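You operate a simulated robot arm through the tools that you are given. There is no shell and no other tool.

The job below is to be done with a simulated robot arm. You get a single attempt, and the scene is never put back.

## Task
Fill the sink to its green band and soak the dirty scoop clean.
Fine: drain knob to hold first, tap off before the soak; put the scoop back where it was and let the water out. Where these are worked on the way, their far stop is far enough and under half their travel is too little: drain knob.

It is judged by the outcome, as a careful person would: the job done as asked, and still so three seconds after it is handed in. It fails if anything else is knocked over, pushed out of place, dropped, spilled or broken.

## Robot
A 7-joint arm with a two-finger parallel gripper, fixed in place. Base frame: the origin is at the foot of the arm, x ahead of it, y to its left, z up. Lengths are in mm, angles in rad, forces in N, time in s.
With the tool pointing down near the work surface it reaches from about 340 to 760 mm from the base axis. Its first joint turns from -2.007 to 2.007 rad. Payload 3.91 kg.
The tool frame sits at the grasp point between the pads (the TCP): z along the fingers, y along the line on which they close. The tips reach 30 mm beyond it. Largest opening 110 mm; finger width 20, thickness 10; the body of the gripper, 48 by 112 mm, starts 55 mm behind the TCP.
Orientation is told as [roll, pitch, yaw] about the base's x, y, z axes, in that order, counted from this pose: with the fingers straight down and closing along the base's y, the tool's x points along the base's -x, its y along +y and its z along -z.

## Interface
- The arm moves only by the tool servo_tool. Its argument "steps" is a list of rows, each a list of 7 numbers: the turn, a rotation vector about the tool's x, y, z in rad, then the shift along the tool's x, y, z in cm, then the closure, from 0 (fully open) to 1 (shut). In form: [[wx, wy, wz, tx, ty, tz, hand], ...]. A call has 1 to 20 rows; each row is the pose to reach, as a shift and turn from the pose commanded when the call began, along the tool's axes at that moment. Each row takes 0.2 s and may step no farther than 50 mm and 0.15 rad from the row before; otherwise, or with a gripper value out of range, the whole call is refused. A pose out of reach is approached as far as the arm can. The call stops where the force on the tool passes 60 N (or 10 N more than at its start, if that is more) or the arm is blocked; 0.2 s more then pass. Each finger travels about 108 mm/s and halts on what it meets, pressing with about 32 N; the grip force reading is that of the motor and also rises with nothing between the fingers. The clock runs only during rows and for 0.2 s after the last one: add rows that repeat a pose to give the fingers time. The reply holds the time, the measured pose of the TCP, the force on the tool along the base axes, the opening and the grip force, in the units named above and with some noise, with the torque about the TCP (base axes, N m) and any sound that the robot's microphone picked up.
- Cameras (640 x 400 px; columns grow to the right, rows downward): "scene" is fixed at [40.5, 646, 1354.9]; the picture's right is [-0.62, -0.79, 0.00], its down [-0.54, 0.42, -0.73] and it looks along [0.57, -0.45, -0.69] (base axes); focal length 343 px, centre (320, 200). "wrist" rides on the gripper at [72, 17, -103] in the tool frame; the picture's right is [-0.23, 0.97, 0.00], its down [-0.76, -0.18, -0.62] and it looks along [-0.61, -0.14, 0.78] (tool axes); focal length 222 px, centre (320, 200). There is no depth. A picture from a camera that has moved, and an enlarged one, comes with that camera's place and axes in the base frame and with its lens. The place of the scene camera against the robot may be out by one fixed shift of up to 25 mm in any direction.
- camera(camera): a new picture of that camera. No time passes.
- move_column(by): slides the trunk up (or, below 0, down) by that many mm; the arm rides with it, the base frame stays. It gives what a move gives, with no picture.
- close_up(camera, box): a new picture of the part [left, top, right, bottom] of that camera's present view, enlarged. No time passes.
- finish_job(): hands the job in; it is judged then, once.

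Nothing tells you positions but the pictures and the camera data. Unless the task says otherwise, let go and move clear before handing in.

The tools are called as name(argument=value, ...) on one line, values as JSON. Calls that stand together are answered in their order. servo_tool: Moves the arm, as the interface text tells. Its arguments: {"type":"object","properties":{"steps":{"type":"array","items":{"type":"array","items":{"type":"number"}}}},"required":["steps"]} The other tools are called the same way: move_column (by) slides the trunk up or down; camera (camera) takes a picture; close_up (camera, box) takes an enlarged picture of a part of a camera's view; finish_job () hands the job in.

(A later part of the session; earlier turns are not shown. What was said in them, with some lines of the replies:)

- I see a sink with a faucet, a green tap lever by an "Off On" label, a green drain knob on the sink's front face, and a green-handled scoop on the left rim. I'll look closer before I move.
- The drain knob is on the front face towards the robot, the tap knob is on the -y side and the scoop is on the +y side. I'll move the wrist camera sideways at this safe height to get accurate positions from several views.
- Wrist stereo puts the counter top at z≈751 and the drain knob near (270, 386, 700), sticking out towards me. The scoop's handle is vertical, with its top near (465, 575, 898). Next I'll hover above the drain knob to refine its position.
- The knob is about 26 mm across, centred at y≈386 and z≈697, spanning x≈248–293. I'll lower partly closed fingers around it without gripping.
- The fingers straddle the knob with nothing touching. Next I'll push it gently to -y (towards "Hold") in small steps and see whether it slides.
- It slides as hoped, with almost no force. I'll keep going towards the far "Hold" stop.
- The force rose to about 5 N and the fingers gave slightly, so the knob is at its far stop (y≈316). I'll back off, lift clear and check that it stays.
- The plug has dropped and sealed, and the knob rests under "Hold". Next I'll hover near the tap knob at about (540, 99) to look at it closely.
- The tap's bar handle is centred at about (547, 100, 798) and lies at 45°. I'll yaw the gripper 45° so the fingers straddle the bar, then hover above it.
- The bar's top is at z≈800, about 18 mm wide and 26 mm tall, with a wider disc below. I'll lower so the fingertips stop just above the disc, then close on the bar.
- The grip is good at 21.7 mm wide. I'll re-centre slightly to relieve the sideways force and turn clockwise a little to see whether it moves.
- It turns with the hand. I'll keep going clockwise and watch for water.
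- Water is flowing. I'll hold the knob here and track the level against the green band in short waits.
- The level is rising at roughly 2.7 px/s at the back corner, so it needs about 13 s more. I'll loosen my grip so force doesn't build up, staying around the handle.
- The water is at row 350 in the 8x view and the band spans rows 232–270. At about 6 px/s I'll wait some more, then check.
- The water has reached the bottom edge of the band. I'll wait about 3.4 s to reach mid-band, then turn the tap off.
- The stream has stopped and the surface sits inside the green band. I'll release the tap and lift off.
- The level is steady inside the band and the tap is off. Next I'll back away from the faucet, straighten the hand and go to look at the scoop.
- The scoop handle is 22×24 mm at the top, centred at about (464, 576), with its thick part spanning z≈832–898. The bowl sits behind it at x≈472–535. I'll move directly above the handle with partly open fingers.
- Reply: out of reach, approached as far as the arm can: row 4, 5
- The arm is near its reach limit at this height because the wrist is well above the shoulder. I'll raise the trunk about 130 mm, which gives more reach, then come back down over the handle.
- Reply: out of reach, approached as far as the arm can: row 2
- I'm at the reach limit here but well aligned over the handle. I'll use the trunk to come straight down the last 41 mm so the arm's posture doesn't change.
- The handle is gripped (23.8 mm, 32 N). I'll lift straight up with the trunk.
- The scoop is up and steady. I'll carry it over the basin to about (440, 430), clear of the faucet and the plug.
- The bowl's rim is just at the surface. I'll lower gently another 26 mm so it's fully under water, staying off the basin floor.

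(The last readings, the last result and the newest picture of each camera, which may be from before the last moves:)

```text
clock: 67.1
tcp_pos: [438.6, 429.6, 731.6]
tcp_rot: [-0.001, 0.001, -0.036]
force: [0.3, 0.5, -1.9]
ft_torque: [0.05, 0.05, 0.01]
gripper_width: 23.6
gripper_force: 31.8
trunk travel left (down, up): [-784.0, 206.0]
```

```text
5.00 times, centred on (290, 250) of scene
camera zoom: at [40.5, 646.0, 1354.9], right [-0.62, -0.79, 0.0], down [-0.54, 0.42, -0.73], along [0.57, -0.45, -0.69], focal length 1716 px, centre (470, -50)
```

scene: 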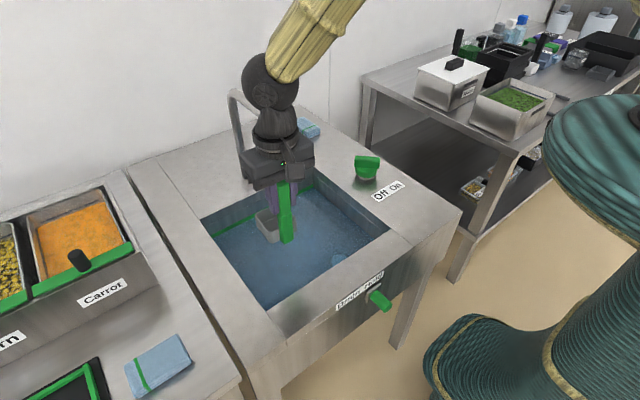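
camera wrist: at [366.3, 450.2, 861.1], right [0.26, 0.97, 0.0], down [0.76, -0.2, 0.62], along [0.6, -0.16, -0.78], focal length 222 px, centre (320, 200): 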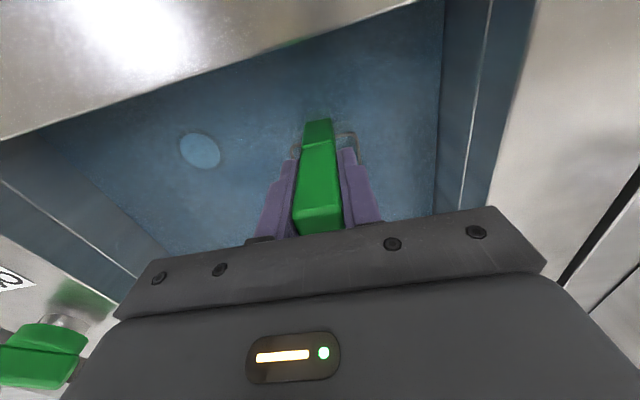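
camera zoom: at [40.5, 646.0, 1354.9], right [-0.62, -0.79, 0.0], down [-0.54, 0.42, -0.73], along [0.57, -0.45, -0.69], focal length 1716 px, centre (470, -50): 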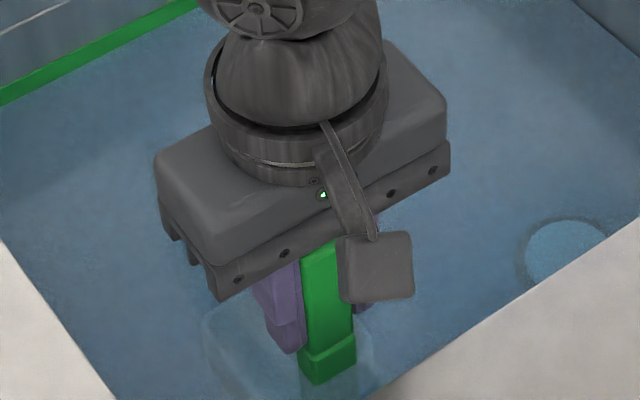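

The bowl is fully submerged and not touching the floor. I'll hold it there to soak.

servo_tool(steps=[[0, 0, 0, 0, 0, 0, 0.9], [0, 0, 0, 0, 0, 0, 0.9], [0, 0, 0, 0, 0, 0, 0.9], [0, 0, 0, 0, 0, 0, 0.9], [0, 0, 0, 0, 0, 0, 0.9], [0, 0, 0, 0, 0, 0, 0.9], [0, 0, 0, 0, 0, 0, 0.9], [0, 0, 0, 0, 0, 0, 0.9], [0, 0, 0, 0, 0, 0, 0.9], [0, 0, 0, 0, 0, 0, 0.9], [0, 0, 0, 0, 0, 0, 0.9], [0, 0, 0, 0, 0, 0, 0.9], [0, 0, 0, 0, 0, 0, 0.9], [0, 0, 0, 0, 0, 0, 0.9], [0, 0, 0, 0, 0, 0, 0.9], [0, 0, 0, 0, 0, 0, 0.9], [0, 0, 0, 0, 0, 0, 0.9], [0, 0, 0, 0, 0, 0, 0.9], [0, 0, 0, 0, 0, 0, 0.9], [0, 0, 0, 0, 0, 0, 0.9]])

servo_tool(steps=[[0, 0, 0, 0, 0, 0, 0.9], [0, 0, 0, 0, 0, 0, 0.9], [0, 0, 0, 0, 0, 0, 0.9], [0, 0, 0, 0, 0, 0, 0.9], [0, 0, 0, 0, 0, 0, 0.9], [0, 0, 0, 0, 0, 0, 0.9], [0, 0, 0, 0, 0, 0, 0.9], [0, 0, 0, 0, 0, 0, 0.9], [0, 0, 0, 0, 0, 0, 0.9], [0, 0, 0, 0, 0, 0, 0.9], [0, 0, 0, 0, 0, 0, 0.9], [0, 0, 0, 0, 0, 0, 0.9], [0, 0, 0, 0, 0, 0, 0.9], [0, 0, 0, 0, 0, 0, 0.9], [0, 0, 0, 0, 0, 0, 0.9], [0, 0, 0, 0, 0, 0, 0.9], [0, 0, 0, 0, 0, 0, 0.9], [0, 0, 0, 0, 0, 0, 0.9], [0, 0, 0, 0, 0, 0, 0.9], [0, 0, 0, 0, 0, 0, 0.9]])

close_up(camera="wrist", box=[240, 80, 400, 200])

camera(camera="scene")

```text
clock: 71.3
tcp_pos: [437.9, 430.7, 732.4]
tcp_rot: [0.001, 0.0, -0.034]
force: [-1.0, -0.5, -2.2]
ft_torque: [0.01, 0.02, 0.0]
gripper_width: 23.8
gripper_force: 31.8
trunk travel left (down, up): [-784.0, 206.0]
```

```text
clock: 75.5
tcp_pos: [438.3, 429.2, 732.0]
tcp_rot: [-0.001, 0.0, -0.034]
force: [0.1, 0.9, -1.3]
ft_torque: [0.0, 0.01, 0.0]
gripper_width: 23.7
gripper_force: 32.2
trunk travel left (down, up): [-784.0, 206.0]
```

```text
3.33 times, centred on (320, 140) of wrist
camera zoom: at [367.0, 449.8, 835.3], right [0.26, 0.97, 0.0], down [0.76, -0.2, 0.62], along [0.6, -0.16, -0.78], focal length 740 px, centre (320, 400)
```

zoom: 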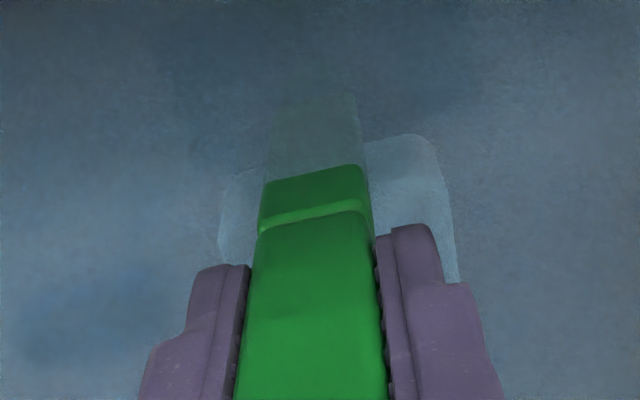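

```text
taken
```

scene: 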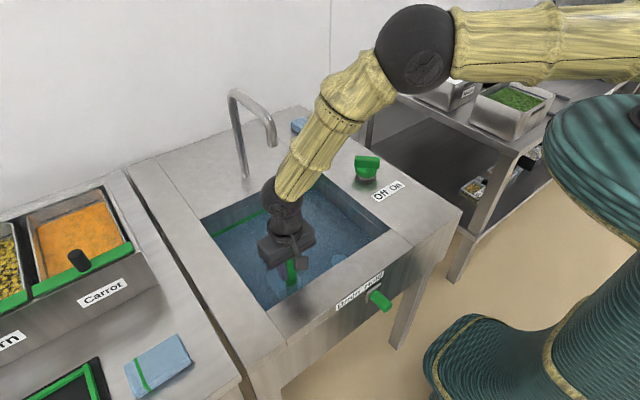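

The bowl looks lighter than before, so the soak is working. I'll keep soaking until it stops changing.

servo_tool(steps=[[0, 0, 0, 0, 0, 0, 0.9], [0, 0, 0, 0, 0, 0, 0.9], [0, 0, 0, 0, 0, 0, 0.9], [0, 0, 0, 0, 0, 0, 0.9], [0, 0, 0, 0, 0, 0, 0.9], [0, 0, 0, 0, 0, 0, 0.9], [0, 0, 0, 0, 0, 0, 0.9], [0, 0, 0, 0, 0, 0, 0.9], [0, 0, 0, 0, 0, 0, 0.9], [0, 0, 0, 0, 0, 0, 0.9], [0, 0, 0, 0, 0, 0, 0.9], [0, 0, 0, 0, 0, 0, 0.9], [0, 0, 0, 0, 0, 0, 0.9], [0, 0, 0, 0, 0, 0, 0.9], [0, 0, 0, 0, 0, 0, 0.9], [0, 0, 0, 0, 0, 0, 0.9], [0, 0, 0, 0, 0, 0, 0.9], [0, 0, 0, 0, 0, 0, 0.9], [0, 0, 0, 0, 0, 0, 0.9], [0, 0, 0, 0, 0, 0, 0.9]])

close_up(camera="wrist", box=[240, 80, 400, 200])

servo_tool(steps=[[0, 0, 0, 0, 0, 0, 0.9], [0, 0, 0, 0, 0, 0, 0.9], [0, 0, 0, 0, 0, 0, 0.9], [0, 0, 0, 0, 0, 0, 0.9], [0, 0, 0, 0, 0, 0, 0.9], [0, 0, 0, 0, 0, 0, 0.9], [0, 0, 0, 0, 0, 0, 0.9], [0, 0, 0, 0, 0, 0, 0.9], [0, 0, 0, 0, 0, 0, 0.9], [0, 0, 0, 0, 0, 0, 0.9], [0, 0, 0, 0, 0, 0, 0.9], [0, 0, 0, 0, 0, 0, 0.9], [0, 0, 0, 0, 0, 0, 0.9], [0, 0, 0, 0, 0, 0, 0.9], [0, 0, 0, 0, 0, 0, 0.9], [0, 0, 0, 0, 0, 0, 0.9], [0, 0, 0, 0, 0, 0, 0.9], [0, 0, 0, 0, 0, 0, 0.9], [0, 0, 0, 0, 0, 0, 0.9], [0, 0, 0, 0, 0, 0, 0.9]])

close_up(camera="wrist", box=[240, 80, 400, 200])

```text
clock: 79.7
tcp_pos: [439.4, 428.6, 732.3]
tcp_rot: [0.001, 0.001, -0.034]
force: [0.1, -0.3, -1.8]
ft_torque: [0.0, 0.06, -0.01]
gripper_width: 23.7
gripper_force: 32.1
trunk travel left (down, up): [-784.0, 206.0]
```

```text
3.33 times, centred on (320, 140) of wrist
camera zoom: at [367.0, 449.8, 835.3], right [0.26, 0.97, 0.0], down [0.76, -0.2, 0.62], along [0.6, -0.16, -0.78], focal length 740 px, centre (320, 400)
```

zoom: 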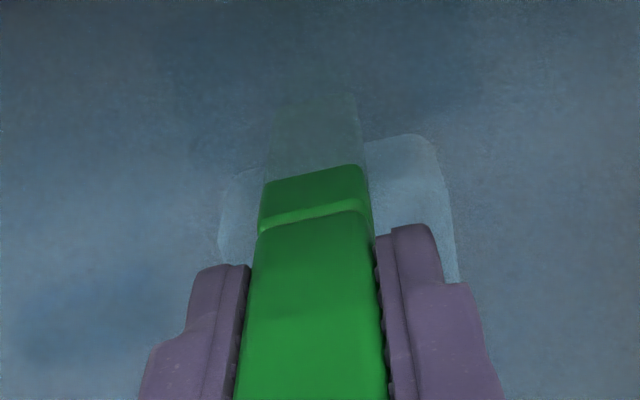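

```text
clock: 83.9
tcp_pos: [438.9, 429.4, 731.6]
tcp_rot: [-0.001, 0.001, -0.034]
force: [-0.2, -0.3, -0.9]
ft_torque: [-0.01, 0.03, -0.02]
gripper_width: 23.9
gripper_force: 31.8
trunk travel left (down, up): [-784.0, 206.0]
```

```text
3.33 times, centred on (320, 140) of wrist
camera zoom: at [367.0, 449.8, 835.3], right [0.26, 0.97, 0.0], down [0.76, -0.2, 0.62], along [0.6, -0.16, -0.78], focal length 740 px, centre (320, 400)
```

zoom: 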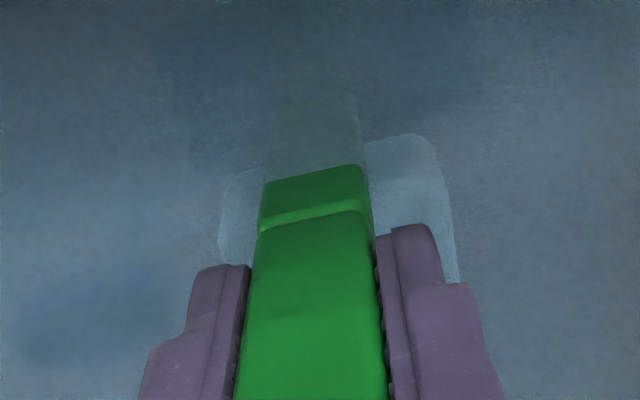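

There's no further change, so it looks clean. I'll lift it out over the basin and look at the bowl.

servo_tool(steps=[[0, 0, 0, 0, 0, -1, 0.9], [0, 0, 0, 0, 0, -2.5, 0.9], [0, 0, 0, 0, 0, -4.5, 0.9], [0, 0, 0, 0, 0, -7, 0.9], [0, 0, 0, 0, 0, -10, 0.9], [0, 0, 0, 0, 0, -13, 0.9], [0, 0, 0, 0, 0, -16, 0.9], [0, 0, 0, 0, 0, -18.5, 0.9], [0, 0, 0, 0, 0, -20.6, 0.9], [0, 0, 0, 0, 0, -20.6, 0.9]])

close_up(camera="scene", box=[230, 160, 340, 260])

camera(camera="wrist")

close_up(camera="wrist", box=[260, 80, 400, 200])

```text
clock: 86.1
tcp_pos: [437.0, 429.8, 939.0]
tcp_rot: [-0.003, 0.0, -0.035]
force: [0.4, 0.9, -1.2]
ft_torque: [-0.01, 0.01, 0.01]
gripper_width: 23.7
gripper_force: 32.1
trunk travel left (down, up): [-784.0, 206.0]
```

```text
4.00 times, centred on (285, 210) of scene
camera zoom: at [40.5, 646.0, 1354.9], right [-0.62, -0.79, 0.0], down [-0.54, 0.42, -0.73], along [0.57, -0.45, -0.69], focal length 1373 px, centre (460, 160)
```

zoom: 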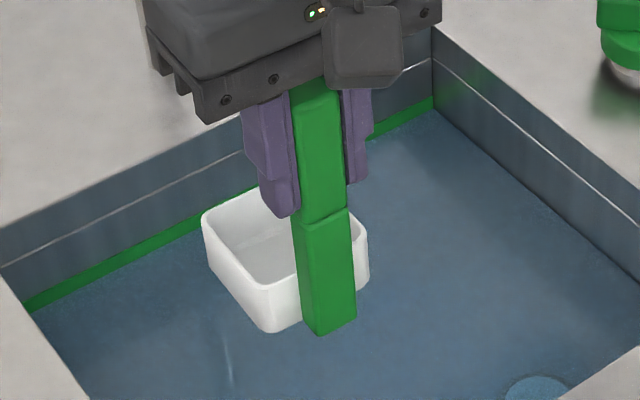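

```text
taken
camera wrist: at [365.8, 449.9, 1042.4], right [0.26, 0.97, 0.0], down [0.76, -0.2, 0.62], along [0.6, -0.16, -0.78], focal length 222 px, centre (320, 200)
```

wrist: 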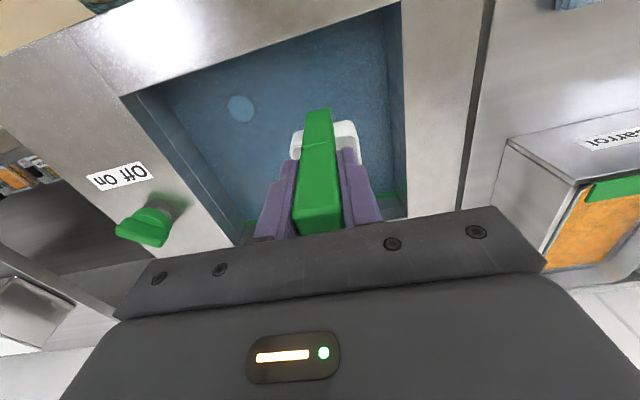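

```text
3.33 times, centred on (330, 140) of wrist
camera zoom: at [365.8, 449.9, 1042.4], right [0.26, 0.97, 0.0], down [0.76, -0.2, 0.62], along [0.6, -0.16, -0.78], focal length 740 px, centre (287, 400)
```

zoom: 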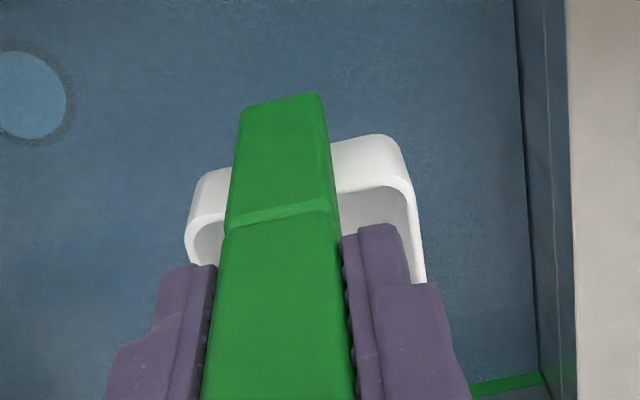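

The bowl came out white and clean. I'll carry it back to its original spot by reversing the moves.

servo_tool(steps=[[0, 0, 0, -0.3, 2.6, 0, 0.9], [0, 0, 0, -0.7, 5.6, 0, 0.9], [0, 0, 0, -1.1, 8.6, 0, 0.9], [0, 0, 0, -1.5, 11.6, 0, 0.9], [0, 0, 0, -1.9, 14.6, 0, 0.9], [0, 0, 0, -1.9, 14.6, 0, 0.9], [0, 0, 0, -1.9, 14.6, 0, 0.9]])

camera(camera="wrist")

close_up(camera="scene", box=[120, 140, 300, 310])

```text
clock: 87.7
tcp_pos: [462.5, 575.7, 939.0]
tcp_rot: [-0.003, 0.001, -0.033]
force: [0.1, -0.8, -1.6]
ft_torque: [-0.01, 0.04, 0.0]
gripper_width: 23.9
gripper_force: 32.1
trunk travel left (down, up): [-784.0, 206.0]
```

```text
taken
camera wrist: at [391.1, 595.7, 1041.2], right [0.26, 0.97, 0.0], down [0.76, -0.2, 0.62], along [0.6, -0.16, -0.78], focal length 222 px, centre (320, 200)
```

wrist: 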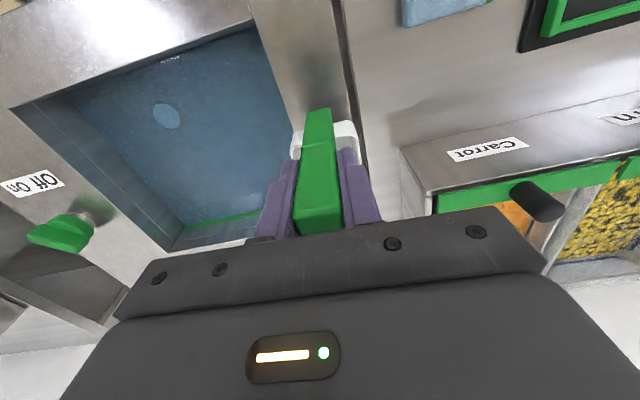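

```text
2.35 times, centred on (210, 225) of scene
camera zoom: at [40.5, 646.0, 1354.9], right [-0.62, -0.79, 0.0], down [-0.54, 0.42, -0.73], along [0.57, -0.45, -0.69], focal length 808 px, centre (579, 141)
```

zoom: 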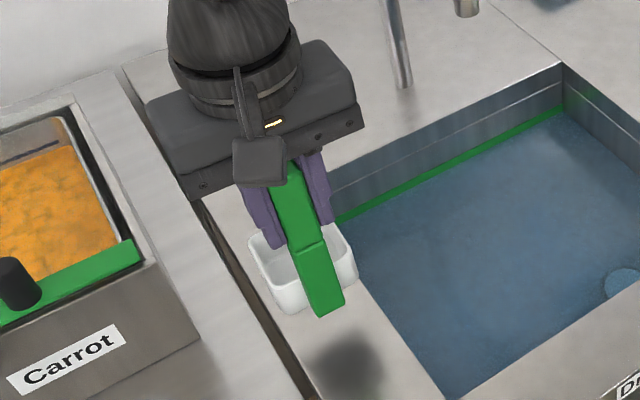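

This matches the view from just after the lift. I'll lower with the trunk.

move_column(by=-66)

move_column(by=-4)

camera(camera="wrist")

close_up(camera="scene", box=[140, 170, 280, 310])

```text
clock: 88.8
tcp_pos: [462.7, 576.6, 873.5]
tcp_rot: [-0.001, -0.001, -0.034]
force: [-0.3, 0.1, -1.0]
ft_torque: [-0.03, 0.07, 0.04]
gripper_width: 23.8
gripper_force: 31.9
trunk travel left (down, up): [-718.0, 272.0]
```

```text
clock: 89.3
tcp_pos: [461.3, 575.6, 869.3]
tcp_rot: [0.001, 0.0, -0.035]
force: [-0.4, -0.9, 0.8]
ft_torque: [-0.09, -0.1, -0.01]
gripper_width: 23.8
gripper_force: 32.0
trunk travel left (down, up): [-714.0, 276.0]
```

```text
taken
camera wrist: at [390.8, 595.5, 972.4], right [0.26, 0.97, 0.0], down [0.75, -0.2, 0.62], along [0.6, -0.16, -0.78], focal length 222 px, centre (320, 200)
```

wrist: 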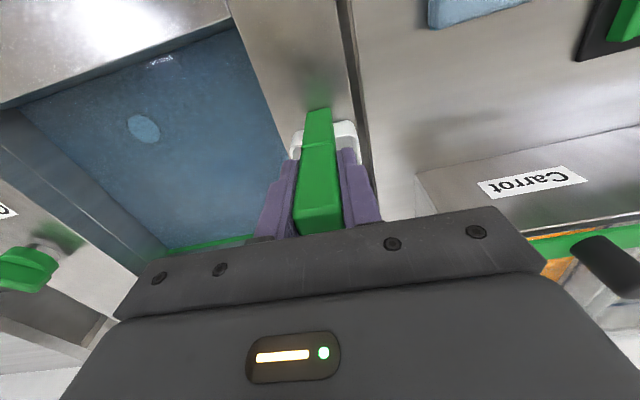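

```text
2.86 times, centred on (210, 240) of scene
camera zoom: at [40.5, 646.0, 1354.9], right [-0.62, -0.79, 0.0], down [-0.54, 0.42, -0.73], along [0.57, -0.45, -0.69], focal length 980 px, centre (634, 86)
```

zoom: 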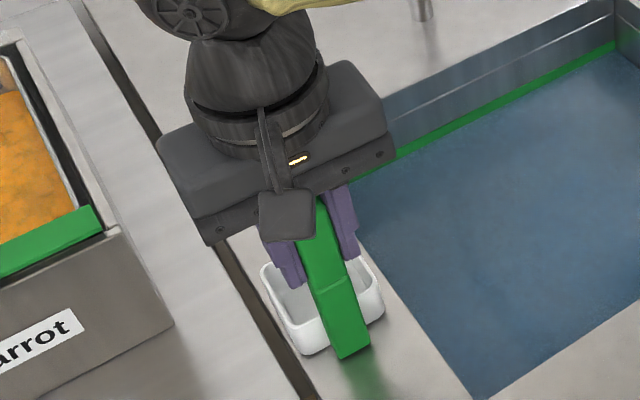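

It's seated: the force changed sign and the trunk is at the same height as at pickup. I'll open the fingers gently to the width I approached with.

servo_tool(steps=[[0, 0, 0, 0, 0, 0, 0.78], [0, 0, 0, 0, 0, 0, 0.7], [0, 0, 0, 0, 0, 0, 0.6], [0, 0, 0, 0, 0, 0, 0.5], [0, 0, 0, 0, 0, 0, 0.45], [0, 0, 0, 0, 0, 0, 0.45]])

move_column(by=80)

close_up(camera="scene", box=[160, 210, 280, 310])

camera(camera="wrist")

```text
clock: 90.7
tcp_pos: [462.9, 575.2, 869.6]
tcp_rot: [0.0, 0.001, -0.035]
force: [0.1, 0.4, -0.5]
ft_torque: [0.01, -0.02, -0.01]
gripper_width: 60.5
gripper_force: 0.1
trunk travel left (down, up): [-714.0, 276.0]
```

```text
clock: 91.8
tcp_pos: [461.4, 576.0, 949.1]
tcp_rot: [0.0, 0.0, -0.034]
force: [-0.5, -0.2, 0.0]
ft_torque: [0.02, 0.01, -0.02]
gripper_width: 60.4
gripper_force: 0.1
trunk travel left (down, up): [-794.0, 196.0]
```

```text
4.00 times, centred on (220, 260) of scene
camera zoom: at [40.5, 646.0, 1354.9], right [-0.62, -0.79, 0.0], down [-0.54, 0.42, -0.73], along [0.57, -0.45, -0.69], focal length 1373 px, centre (720, -40)
```

zoom: 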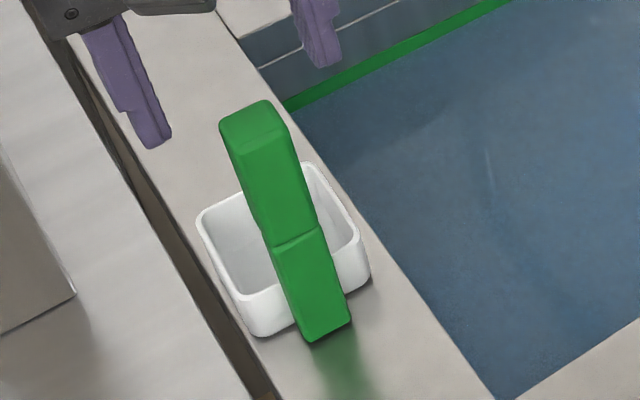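

```text
taken
camera wrist: at [390.9, 595.5, 1051.8], right [0.26, 0.97, 0.0], down [0.76, -0.2, 0.62], along [0.6, -0.16, -0.78], focal length 222 px, centre (320, 200)
```

wrist: 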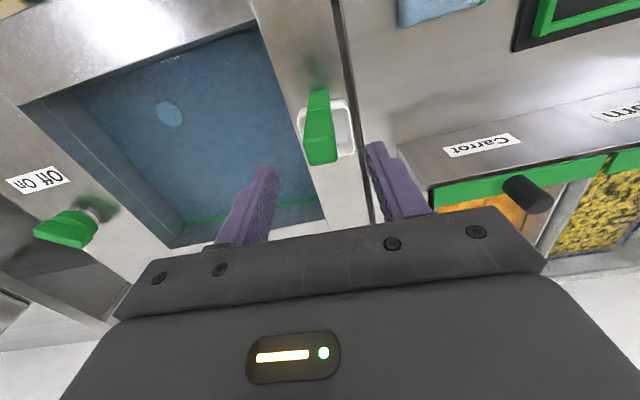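

The scoop is back in exactly its earlier place, clean. Now I'll move over to the drain knob to let the water out.

servo_tool(steps=[[0, 0, 0, 0, 0, -2, 0.45], [0, 0, -0.01, 2.3, -3.3, -2, 0.5], [0, 0, -0.02, 4.6, -6.6, -2, 0.55], [0, 0, -0.03, 6.9, -9.9, -2, 0.55], [0, 0, -0.035, 9.2, -13.2, -2, 0.55], [0, 0, -0.035, 11.5, -16.5, -2, 0.55], [0, 0, -0.035, 13.8, -19.8, -2, 0.55], [0, 0, -0.035, 16.2, -23.1, -2, 0.55], [0, 0, -0.035, 18.5, -26.5, -2, 0.55], [0, 0, -0.035, 18.5, -26.5, -2, 0.55]])

move_column(by=-130)

camera(camera="wrist")

camera(camera="scene")

```text
clock: 94.0
tcp_pos: [269.0, 313.3, 969.8]
tcp_rot: [0.001, -0.001, 0.001]
force: [-0.1, -0.6, 0.1]
ft_torque: [0.0, 0.01, -0.04]
gripper_width: 49.6
gripper_force: 0.0
trunk travel left (down, up): [-794.0, 196.0]
```

```text
clock: 95.6
tcp_pos: [269.4, 314.6, 840.6]
tcp_rot: [0.0, -0.001, 0.0]
force: [1.1, 0.0, -0.2]
ft_torque: [-0.02, -0.02, 0.01]
gripper_width: 49.2
gripper_force: 0.1
trunk travel left (down, up): [-664.0, 326.0]
```

```text
taken
camera wrist: at [197.1, 331.9, 943.5], right [0.23, 0.97, 0.0], down [0.76, -0.18, 0.62], along [0.61, -0.14, -0.78], focal length 222 px, centre (320, 200)
```

wrist: 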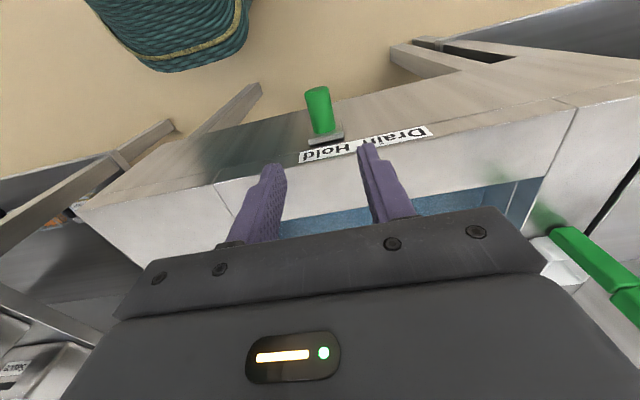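

```text
taken
```

scene: 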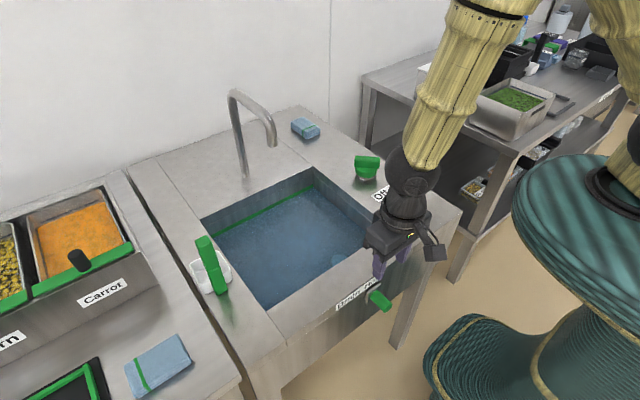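

The knob is centred between the fingers. I'll descend around it as before and push it to +y ("Drain").

servo_tool(steps=[[0, 0, 0, 0.1, 0.1, 3.5, 0.55], [0, 0, 0, 0.2, 0.1, 7, 0.55], [0, 0, 0, 0.2, 0.1, 10, 0.55], [0, 0, 0, 0.2, 0.1, 12, 0.55], [0, 0, 0, 0.2, 0.1, 13.8, 0.55], [0, 0, 0, 0.2, 0.1, 13.8, 0.55]])

camera(camera="wrist")

```text
clock: 97.0
tcp_pos: [268.1, 316.0, 701.8]
tcp_rot: [0.0, -0.002, 0.002]
force: [-0.3, 0.0, 0.3]
ft_torque: [0.03, -0.01, 0.01]
gripper_width: 49.4
gripper_force: 0.0
trunk travel left (down, up): [-664.0, 326.0]
```

```text
taken
camera wrist: at [195.3, 333.9, 805.1], right [0.23, 0.97, 0.0], down [0.76, -0.18, 0.62], along [0.61, -0.14, -0.78], focal length 222 px, centre (320, 200)
```

wrist: 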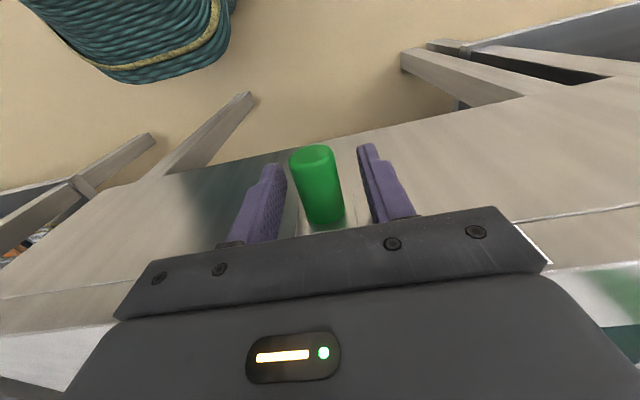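

servo_tool(steps=[[0, 0, 0, 0, 0.7, 0, 0.55], [0, 0, 0, 0, 1.3, 0, 0.55], [0, 0, 0, 0, 1.8, 0, 0.55], [0, 0, 0, 0, 2.4, 0, 0.55], [0, 0, 0, 0, 3, 0, 0.55], [0, 0, 0, 0, 3.6, 0, 0.55], [0, 0, 0, 0, 4.2, 0, 0.55], [0, 0, 0, 0, 4.8, 0, 0.55], [0, 0, 0, 0, 5.4, 0, 0.55], [0, 0, 0, 0, 6, 0, 0.55], [0, 0, 0, 0, 6.6, 0, 0.55], [0, 0, 0, 0, 7.2, 0, 0.55], [0, 0, 0, 0, 7.6, 0, 0.55]])

camera(camera="wrist")

camera(camera="scene")

```text
clock: 99.8
tcp_pos: [266.9, 391.5, 701.7]
tcp_rot: [-0.001, -0.001, -0.001]
force: [0.5, -2.1, 0.0]
ft_torque: [0.01, -0.02, -0.01]
gripper_width: 50.0
gripper_force: 0.8
trunk travel left (down, up): [-664.0, 326.0]
```

```text
taken
camera wrist: at [195.0, 408.8, 805.3], right [0.23, 0.97, 0.0], down [0.76, -0.18, 0.62], along [0.61, -0.14, -0.78], focal length 222 px, centre (320, 200)
```

wrist: 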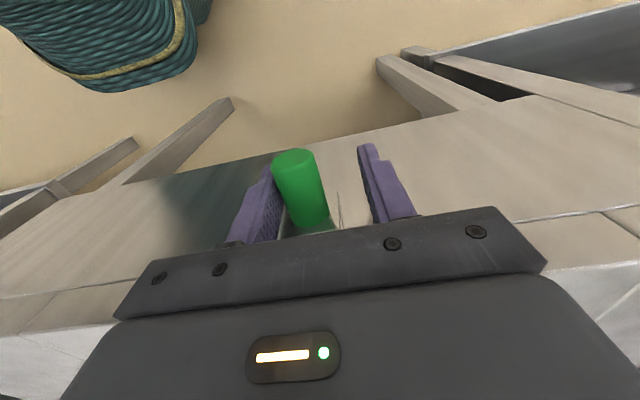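

```text
taken
```

scene: 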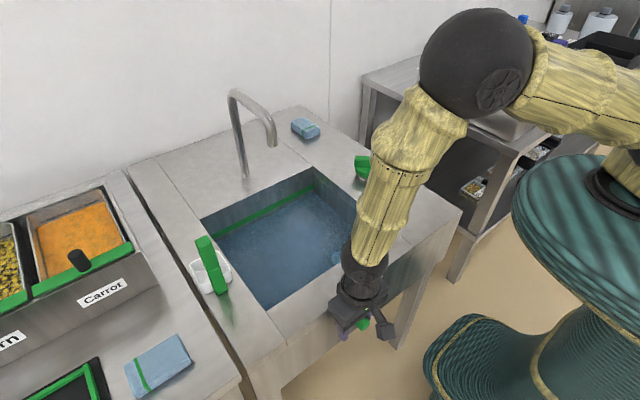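

servo_tool(steps=[[0, 0, 0, 0, 0.3, 0, 0.55], [0, 0, 0, 0, 0.6, 0, 0.55], [0, 0, 0, 0, 0.8, 0, 0.55], [0, 0, 0, 0, 1.0, 0, 0.55]])

camera(camera="wrist")

```text
clock: 100.8
tcp_pos: [267.5, 399.8, 701.2]
tcp_rot: [-0.001, 0.001, 0.0]
force: [-1.0, -11.4, 1.4]
ft_torque: [-0.12, 0.15, -0.2]
gripper_width: 55.4
gripper_force: 6.1
trunk travel left (down, up): [-664.0, 326.0]
```

```text
taken
camera wrist: at [194.6, 417.8, 805.6], right [0.23, 0.97, 0.0], down [0.76, -0.18, 0.62], along [0.61, -0.14, -0.78], focal length 222 px, centre (320, 200)
```

wrist: 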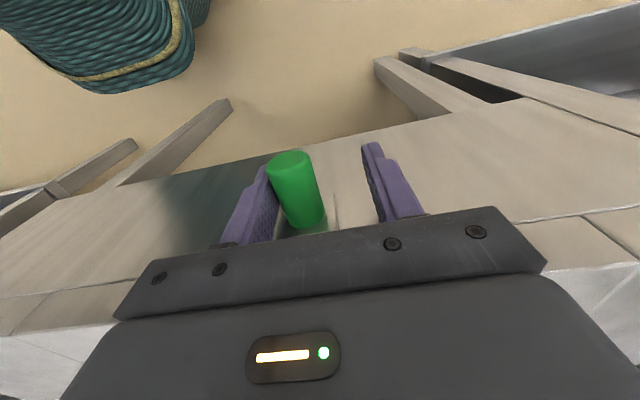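

That's the "Drain" end stop (11 N). I'll back off to centre, lift clear and check the water level.

servo_tool(steps=[[0, 0, 0, 0, -0.8, 0, 0.55], [0, 0, 0, 0, -1.4, 0, 0.55], [0, 0, 0, 0, -1.4, 0, 0.55], [0, 0, 0, 0, -1.4, -4, 0.55], [0, 0, 0, 0, -1.4, -8, 0.55], [0, 0, 0, 0, -1.4, -12, 0.55], [0, 0, 0, 0, -1.4, -16, 0.55], [0, 0, 0, 0, -1.4, -20, 0.55], [0, 0, 0, 0, -1.4, -24, 0.4], [0, 0, 0, 0, -1.4, -28, 0.2], [0, 0, 0, 0, -1.4, -30, 0]])

camera(camera="scene")

camera(camera="wrist")

close_up(camera="scene", box=[280, 155, 344, 205])

```text
clock: 103.2
tcp_pos: [267.2, 388.9, 1002.4]
tcp_rot: [0.002, 0.0, 0.001]
force: [0.1, -0.1, -1.2]
ft_torque: [-0.03, 0.01, 0.03]
gripper_width: 110.1
gripper_force: 0.1
trunk travel left (down, up): [-664.0, 326.0]
```

```text
taken
```

scene: 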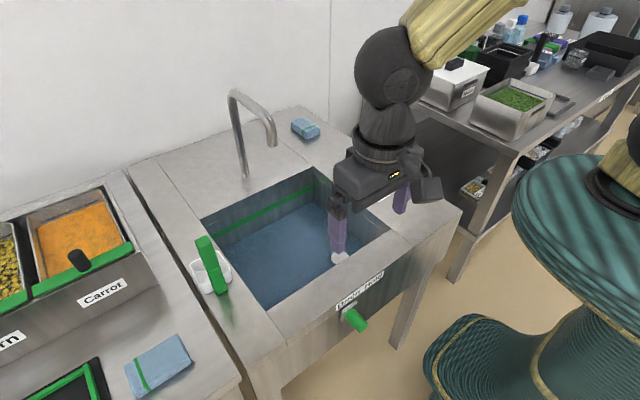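

```text
taken
camera wrist: at [195.2, 406.4, 1104.6], right [0.23, 0.97, 0.0], down [0.76, -0.18, 0.62], along [0.61, -0.14, -0.78], focal length 222 px, centre (320, 200)
```

wrist: 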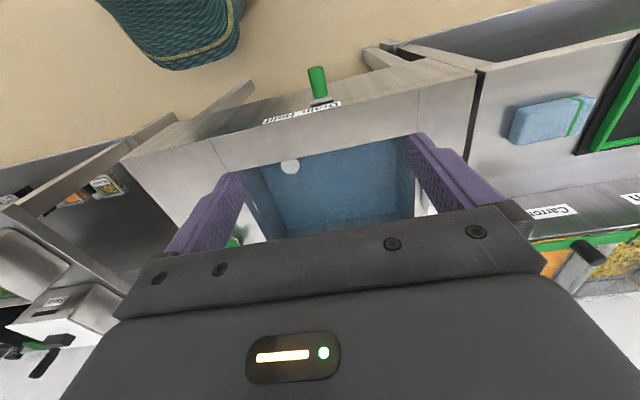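

```text
8.00 times, centred on (312, 180) of scene
camera zoom: at [40.5, 646.0, 1354.9], right [-0.62, -0.79, 0.0], down [-0.54, 0.42, -0.73], along [0.57, -0.45, -0.69], focal length 2745 px, centre (384, 360)
```

zoom: 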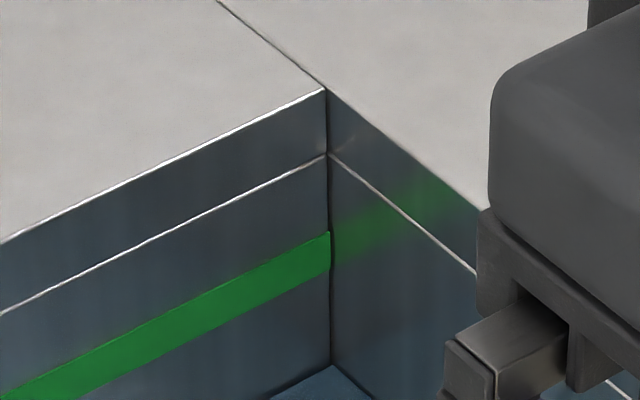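

The plug is up and the basin is draining quickly. I'll move back to the starting pose while it empties.

servo_tool(steps=[[0, 0, 0, -1.2, -1, -1.4, 0], [0, 0, 0, -2.4, -2, -2.8, 0], [0, 0, 0, -3.6, -3, -4.2, 0], [0, 0, 0, -4.8, -4, -5.6, 0], [0, 0, 0, -6, -5, -7, 0], [0, 0, 0, -7.3, -6.4, -8.4, 0], [0, 0, 0, -7.3, -6.4, -8.4, 0], [0, 0, 0, -7.3, -6.4, -8.4, 0], [0, 0, 0, -7.3, -6.4, -8.4, 0], [0, 0, 0, -7.3, -6.4, -8.4, 0], [0, 0, 0, -7.3, -6.4, -8.4, 0], [0, 0, 0, -7.3, -6.4, -8.4, 0], [0, 0, 0, -7.3, -6.4, -8.4, 0], [0, 0, 0, -7.3, -6.4, -8.4, 0], [0, 0, 0, -7.3, -6.4, -8.4, 0], [0, 0, 0, -7.3, -6.4, -8.4, 0], [0, 0, 0, -7.3, -6.4, -8.4, 0], [0, 0, 0, -7.3, -6.4, -8.4, 0], [0, 0, 0, -7.3, -6.4, -8.4, 0], [0, 0, 0, -7.3, -6.4, -8.4, 0]])

camera(camera="scene")

close_up(camera="scene", box=[180, 130, 420, 320])

camera(camera="wrist")

```text
clock: 107.4
tcp_pos: [340.1, 324.0, 1084.9]
tcp_rot: [-0.001, 0.001, 0.003]
force: [-0.4, 0.0, 0.4]
ft_torque: [0.01, 0.03, 0.01]
gripper_width: 110.1
gripper_force: 0.1
trunk travel left (down, up): [-664.0, 326.0]
```

```text
taken
```

scene: 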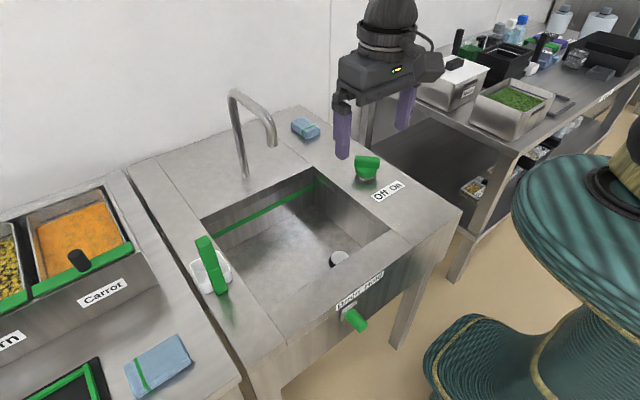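

```text
2.11 times, centred on (300, 225) of scene
camera zoom: at [40.5, 646.0, 1354.9], right [-0.62, -0.79, 0.0], down [-0.54, 0.42, -0.73], along [0.57, -0.45, -0.69], focal length 722 px, centre (362, 147)
```

zoom: 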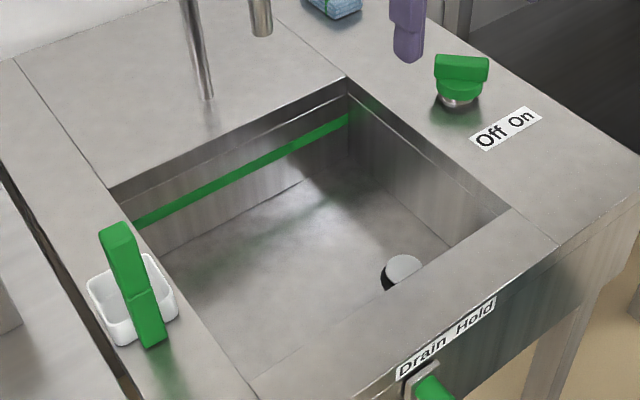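

```text
taken
camera wrist: at [268.2, 341.2, 1189.1], right [0.23, 0.97, 0.0], down [0.76, -0.18, 0.62], along [0.61, -0.14, -0.78], focal length 222 px, centre (320, 200)
```

wrist: 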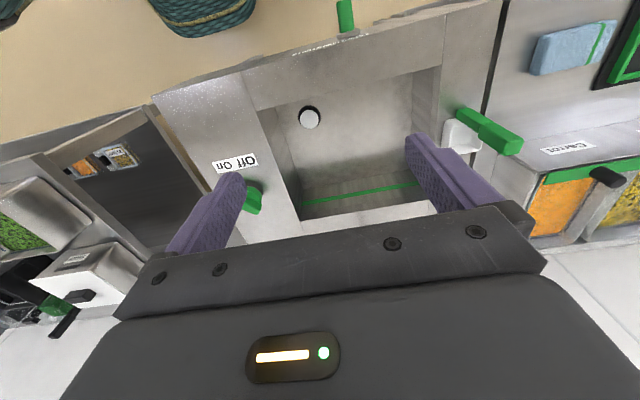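

The basin is empty, the plug is open with the knob under "Drain", and the tap is off. The scoop is white and clean, back where it was, and the arm is clear at its starting pose. Nothing else has moved, so I'm handing the job in.

finish_job()

```text
The job is handed in.
```

The job is done and handed in; I haven't seen the judge's verdict.

- **Drain to hold:** I slid the drain knob to its far "Hold" stop first, and the plug sealed.
- **Fill:** I opened the tap until the water was inside the green band, then turned it off. The level held steady afterwards.
- **Soak:** I held the scoop's bowl fully under water for about 17 seconds. It went in grey and came out white.
- **Put back:** The scoop is on the left rim where it started; the before and after pictures match.
- **Drain:** I slid the knob back to its "Drain" stop and waited until the basin was empty.

The arm is back at its starting pose with the gripper open, and nothing else looks moved or spilled in the final pictures. The trunk sits 39 mm higher than at the start, because I raised it to reach the scoop.
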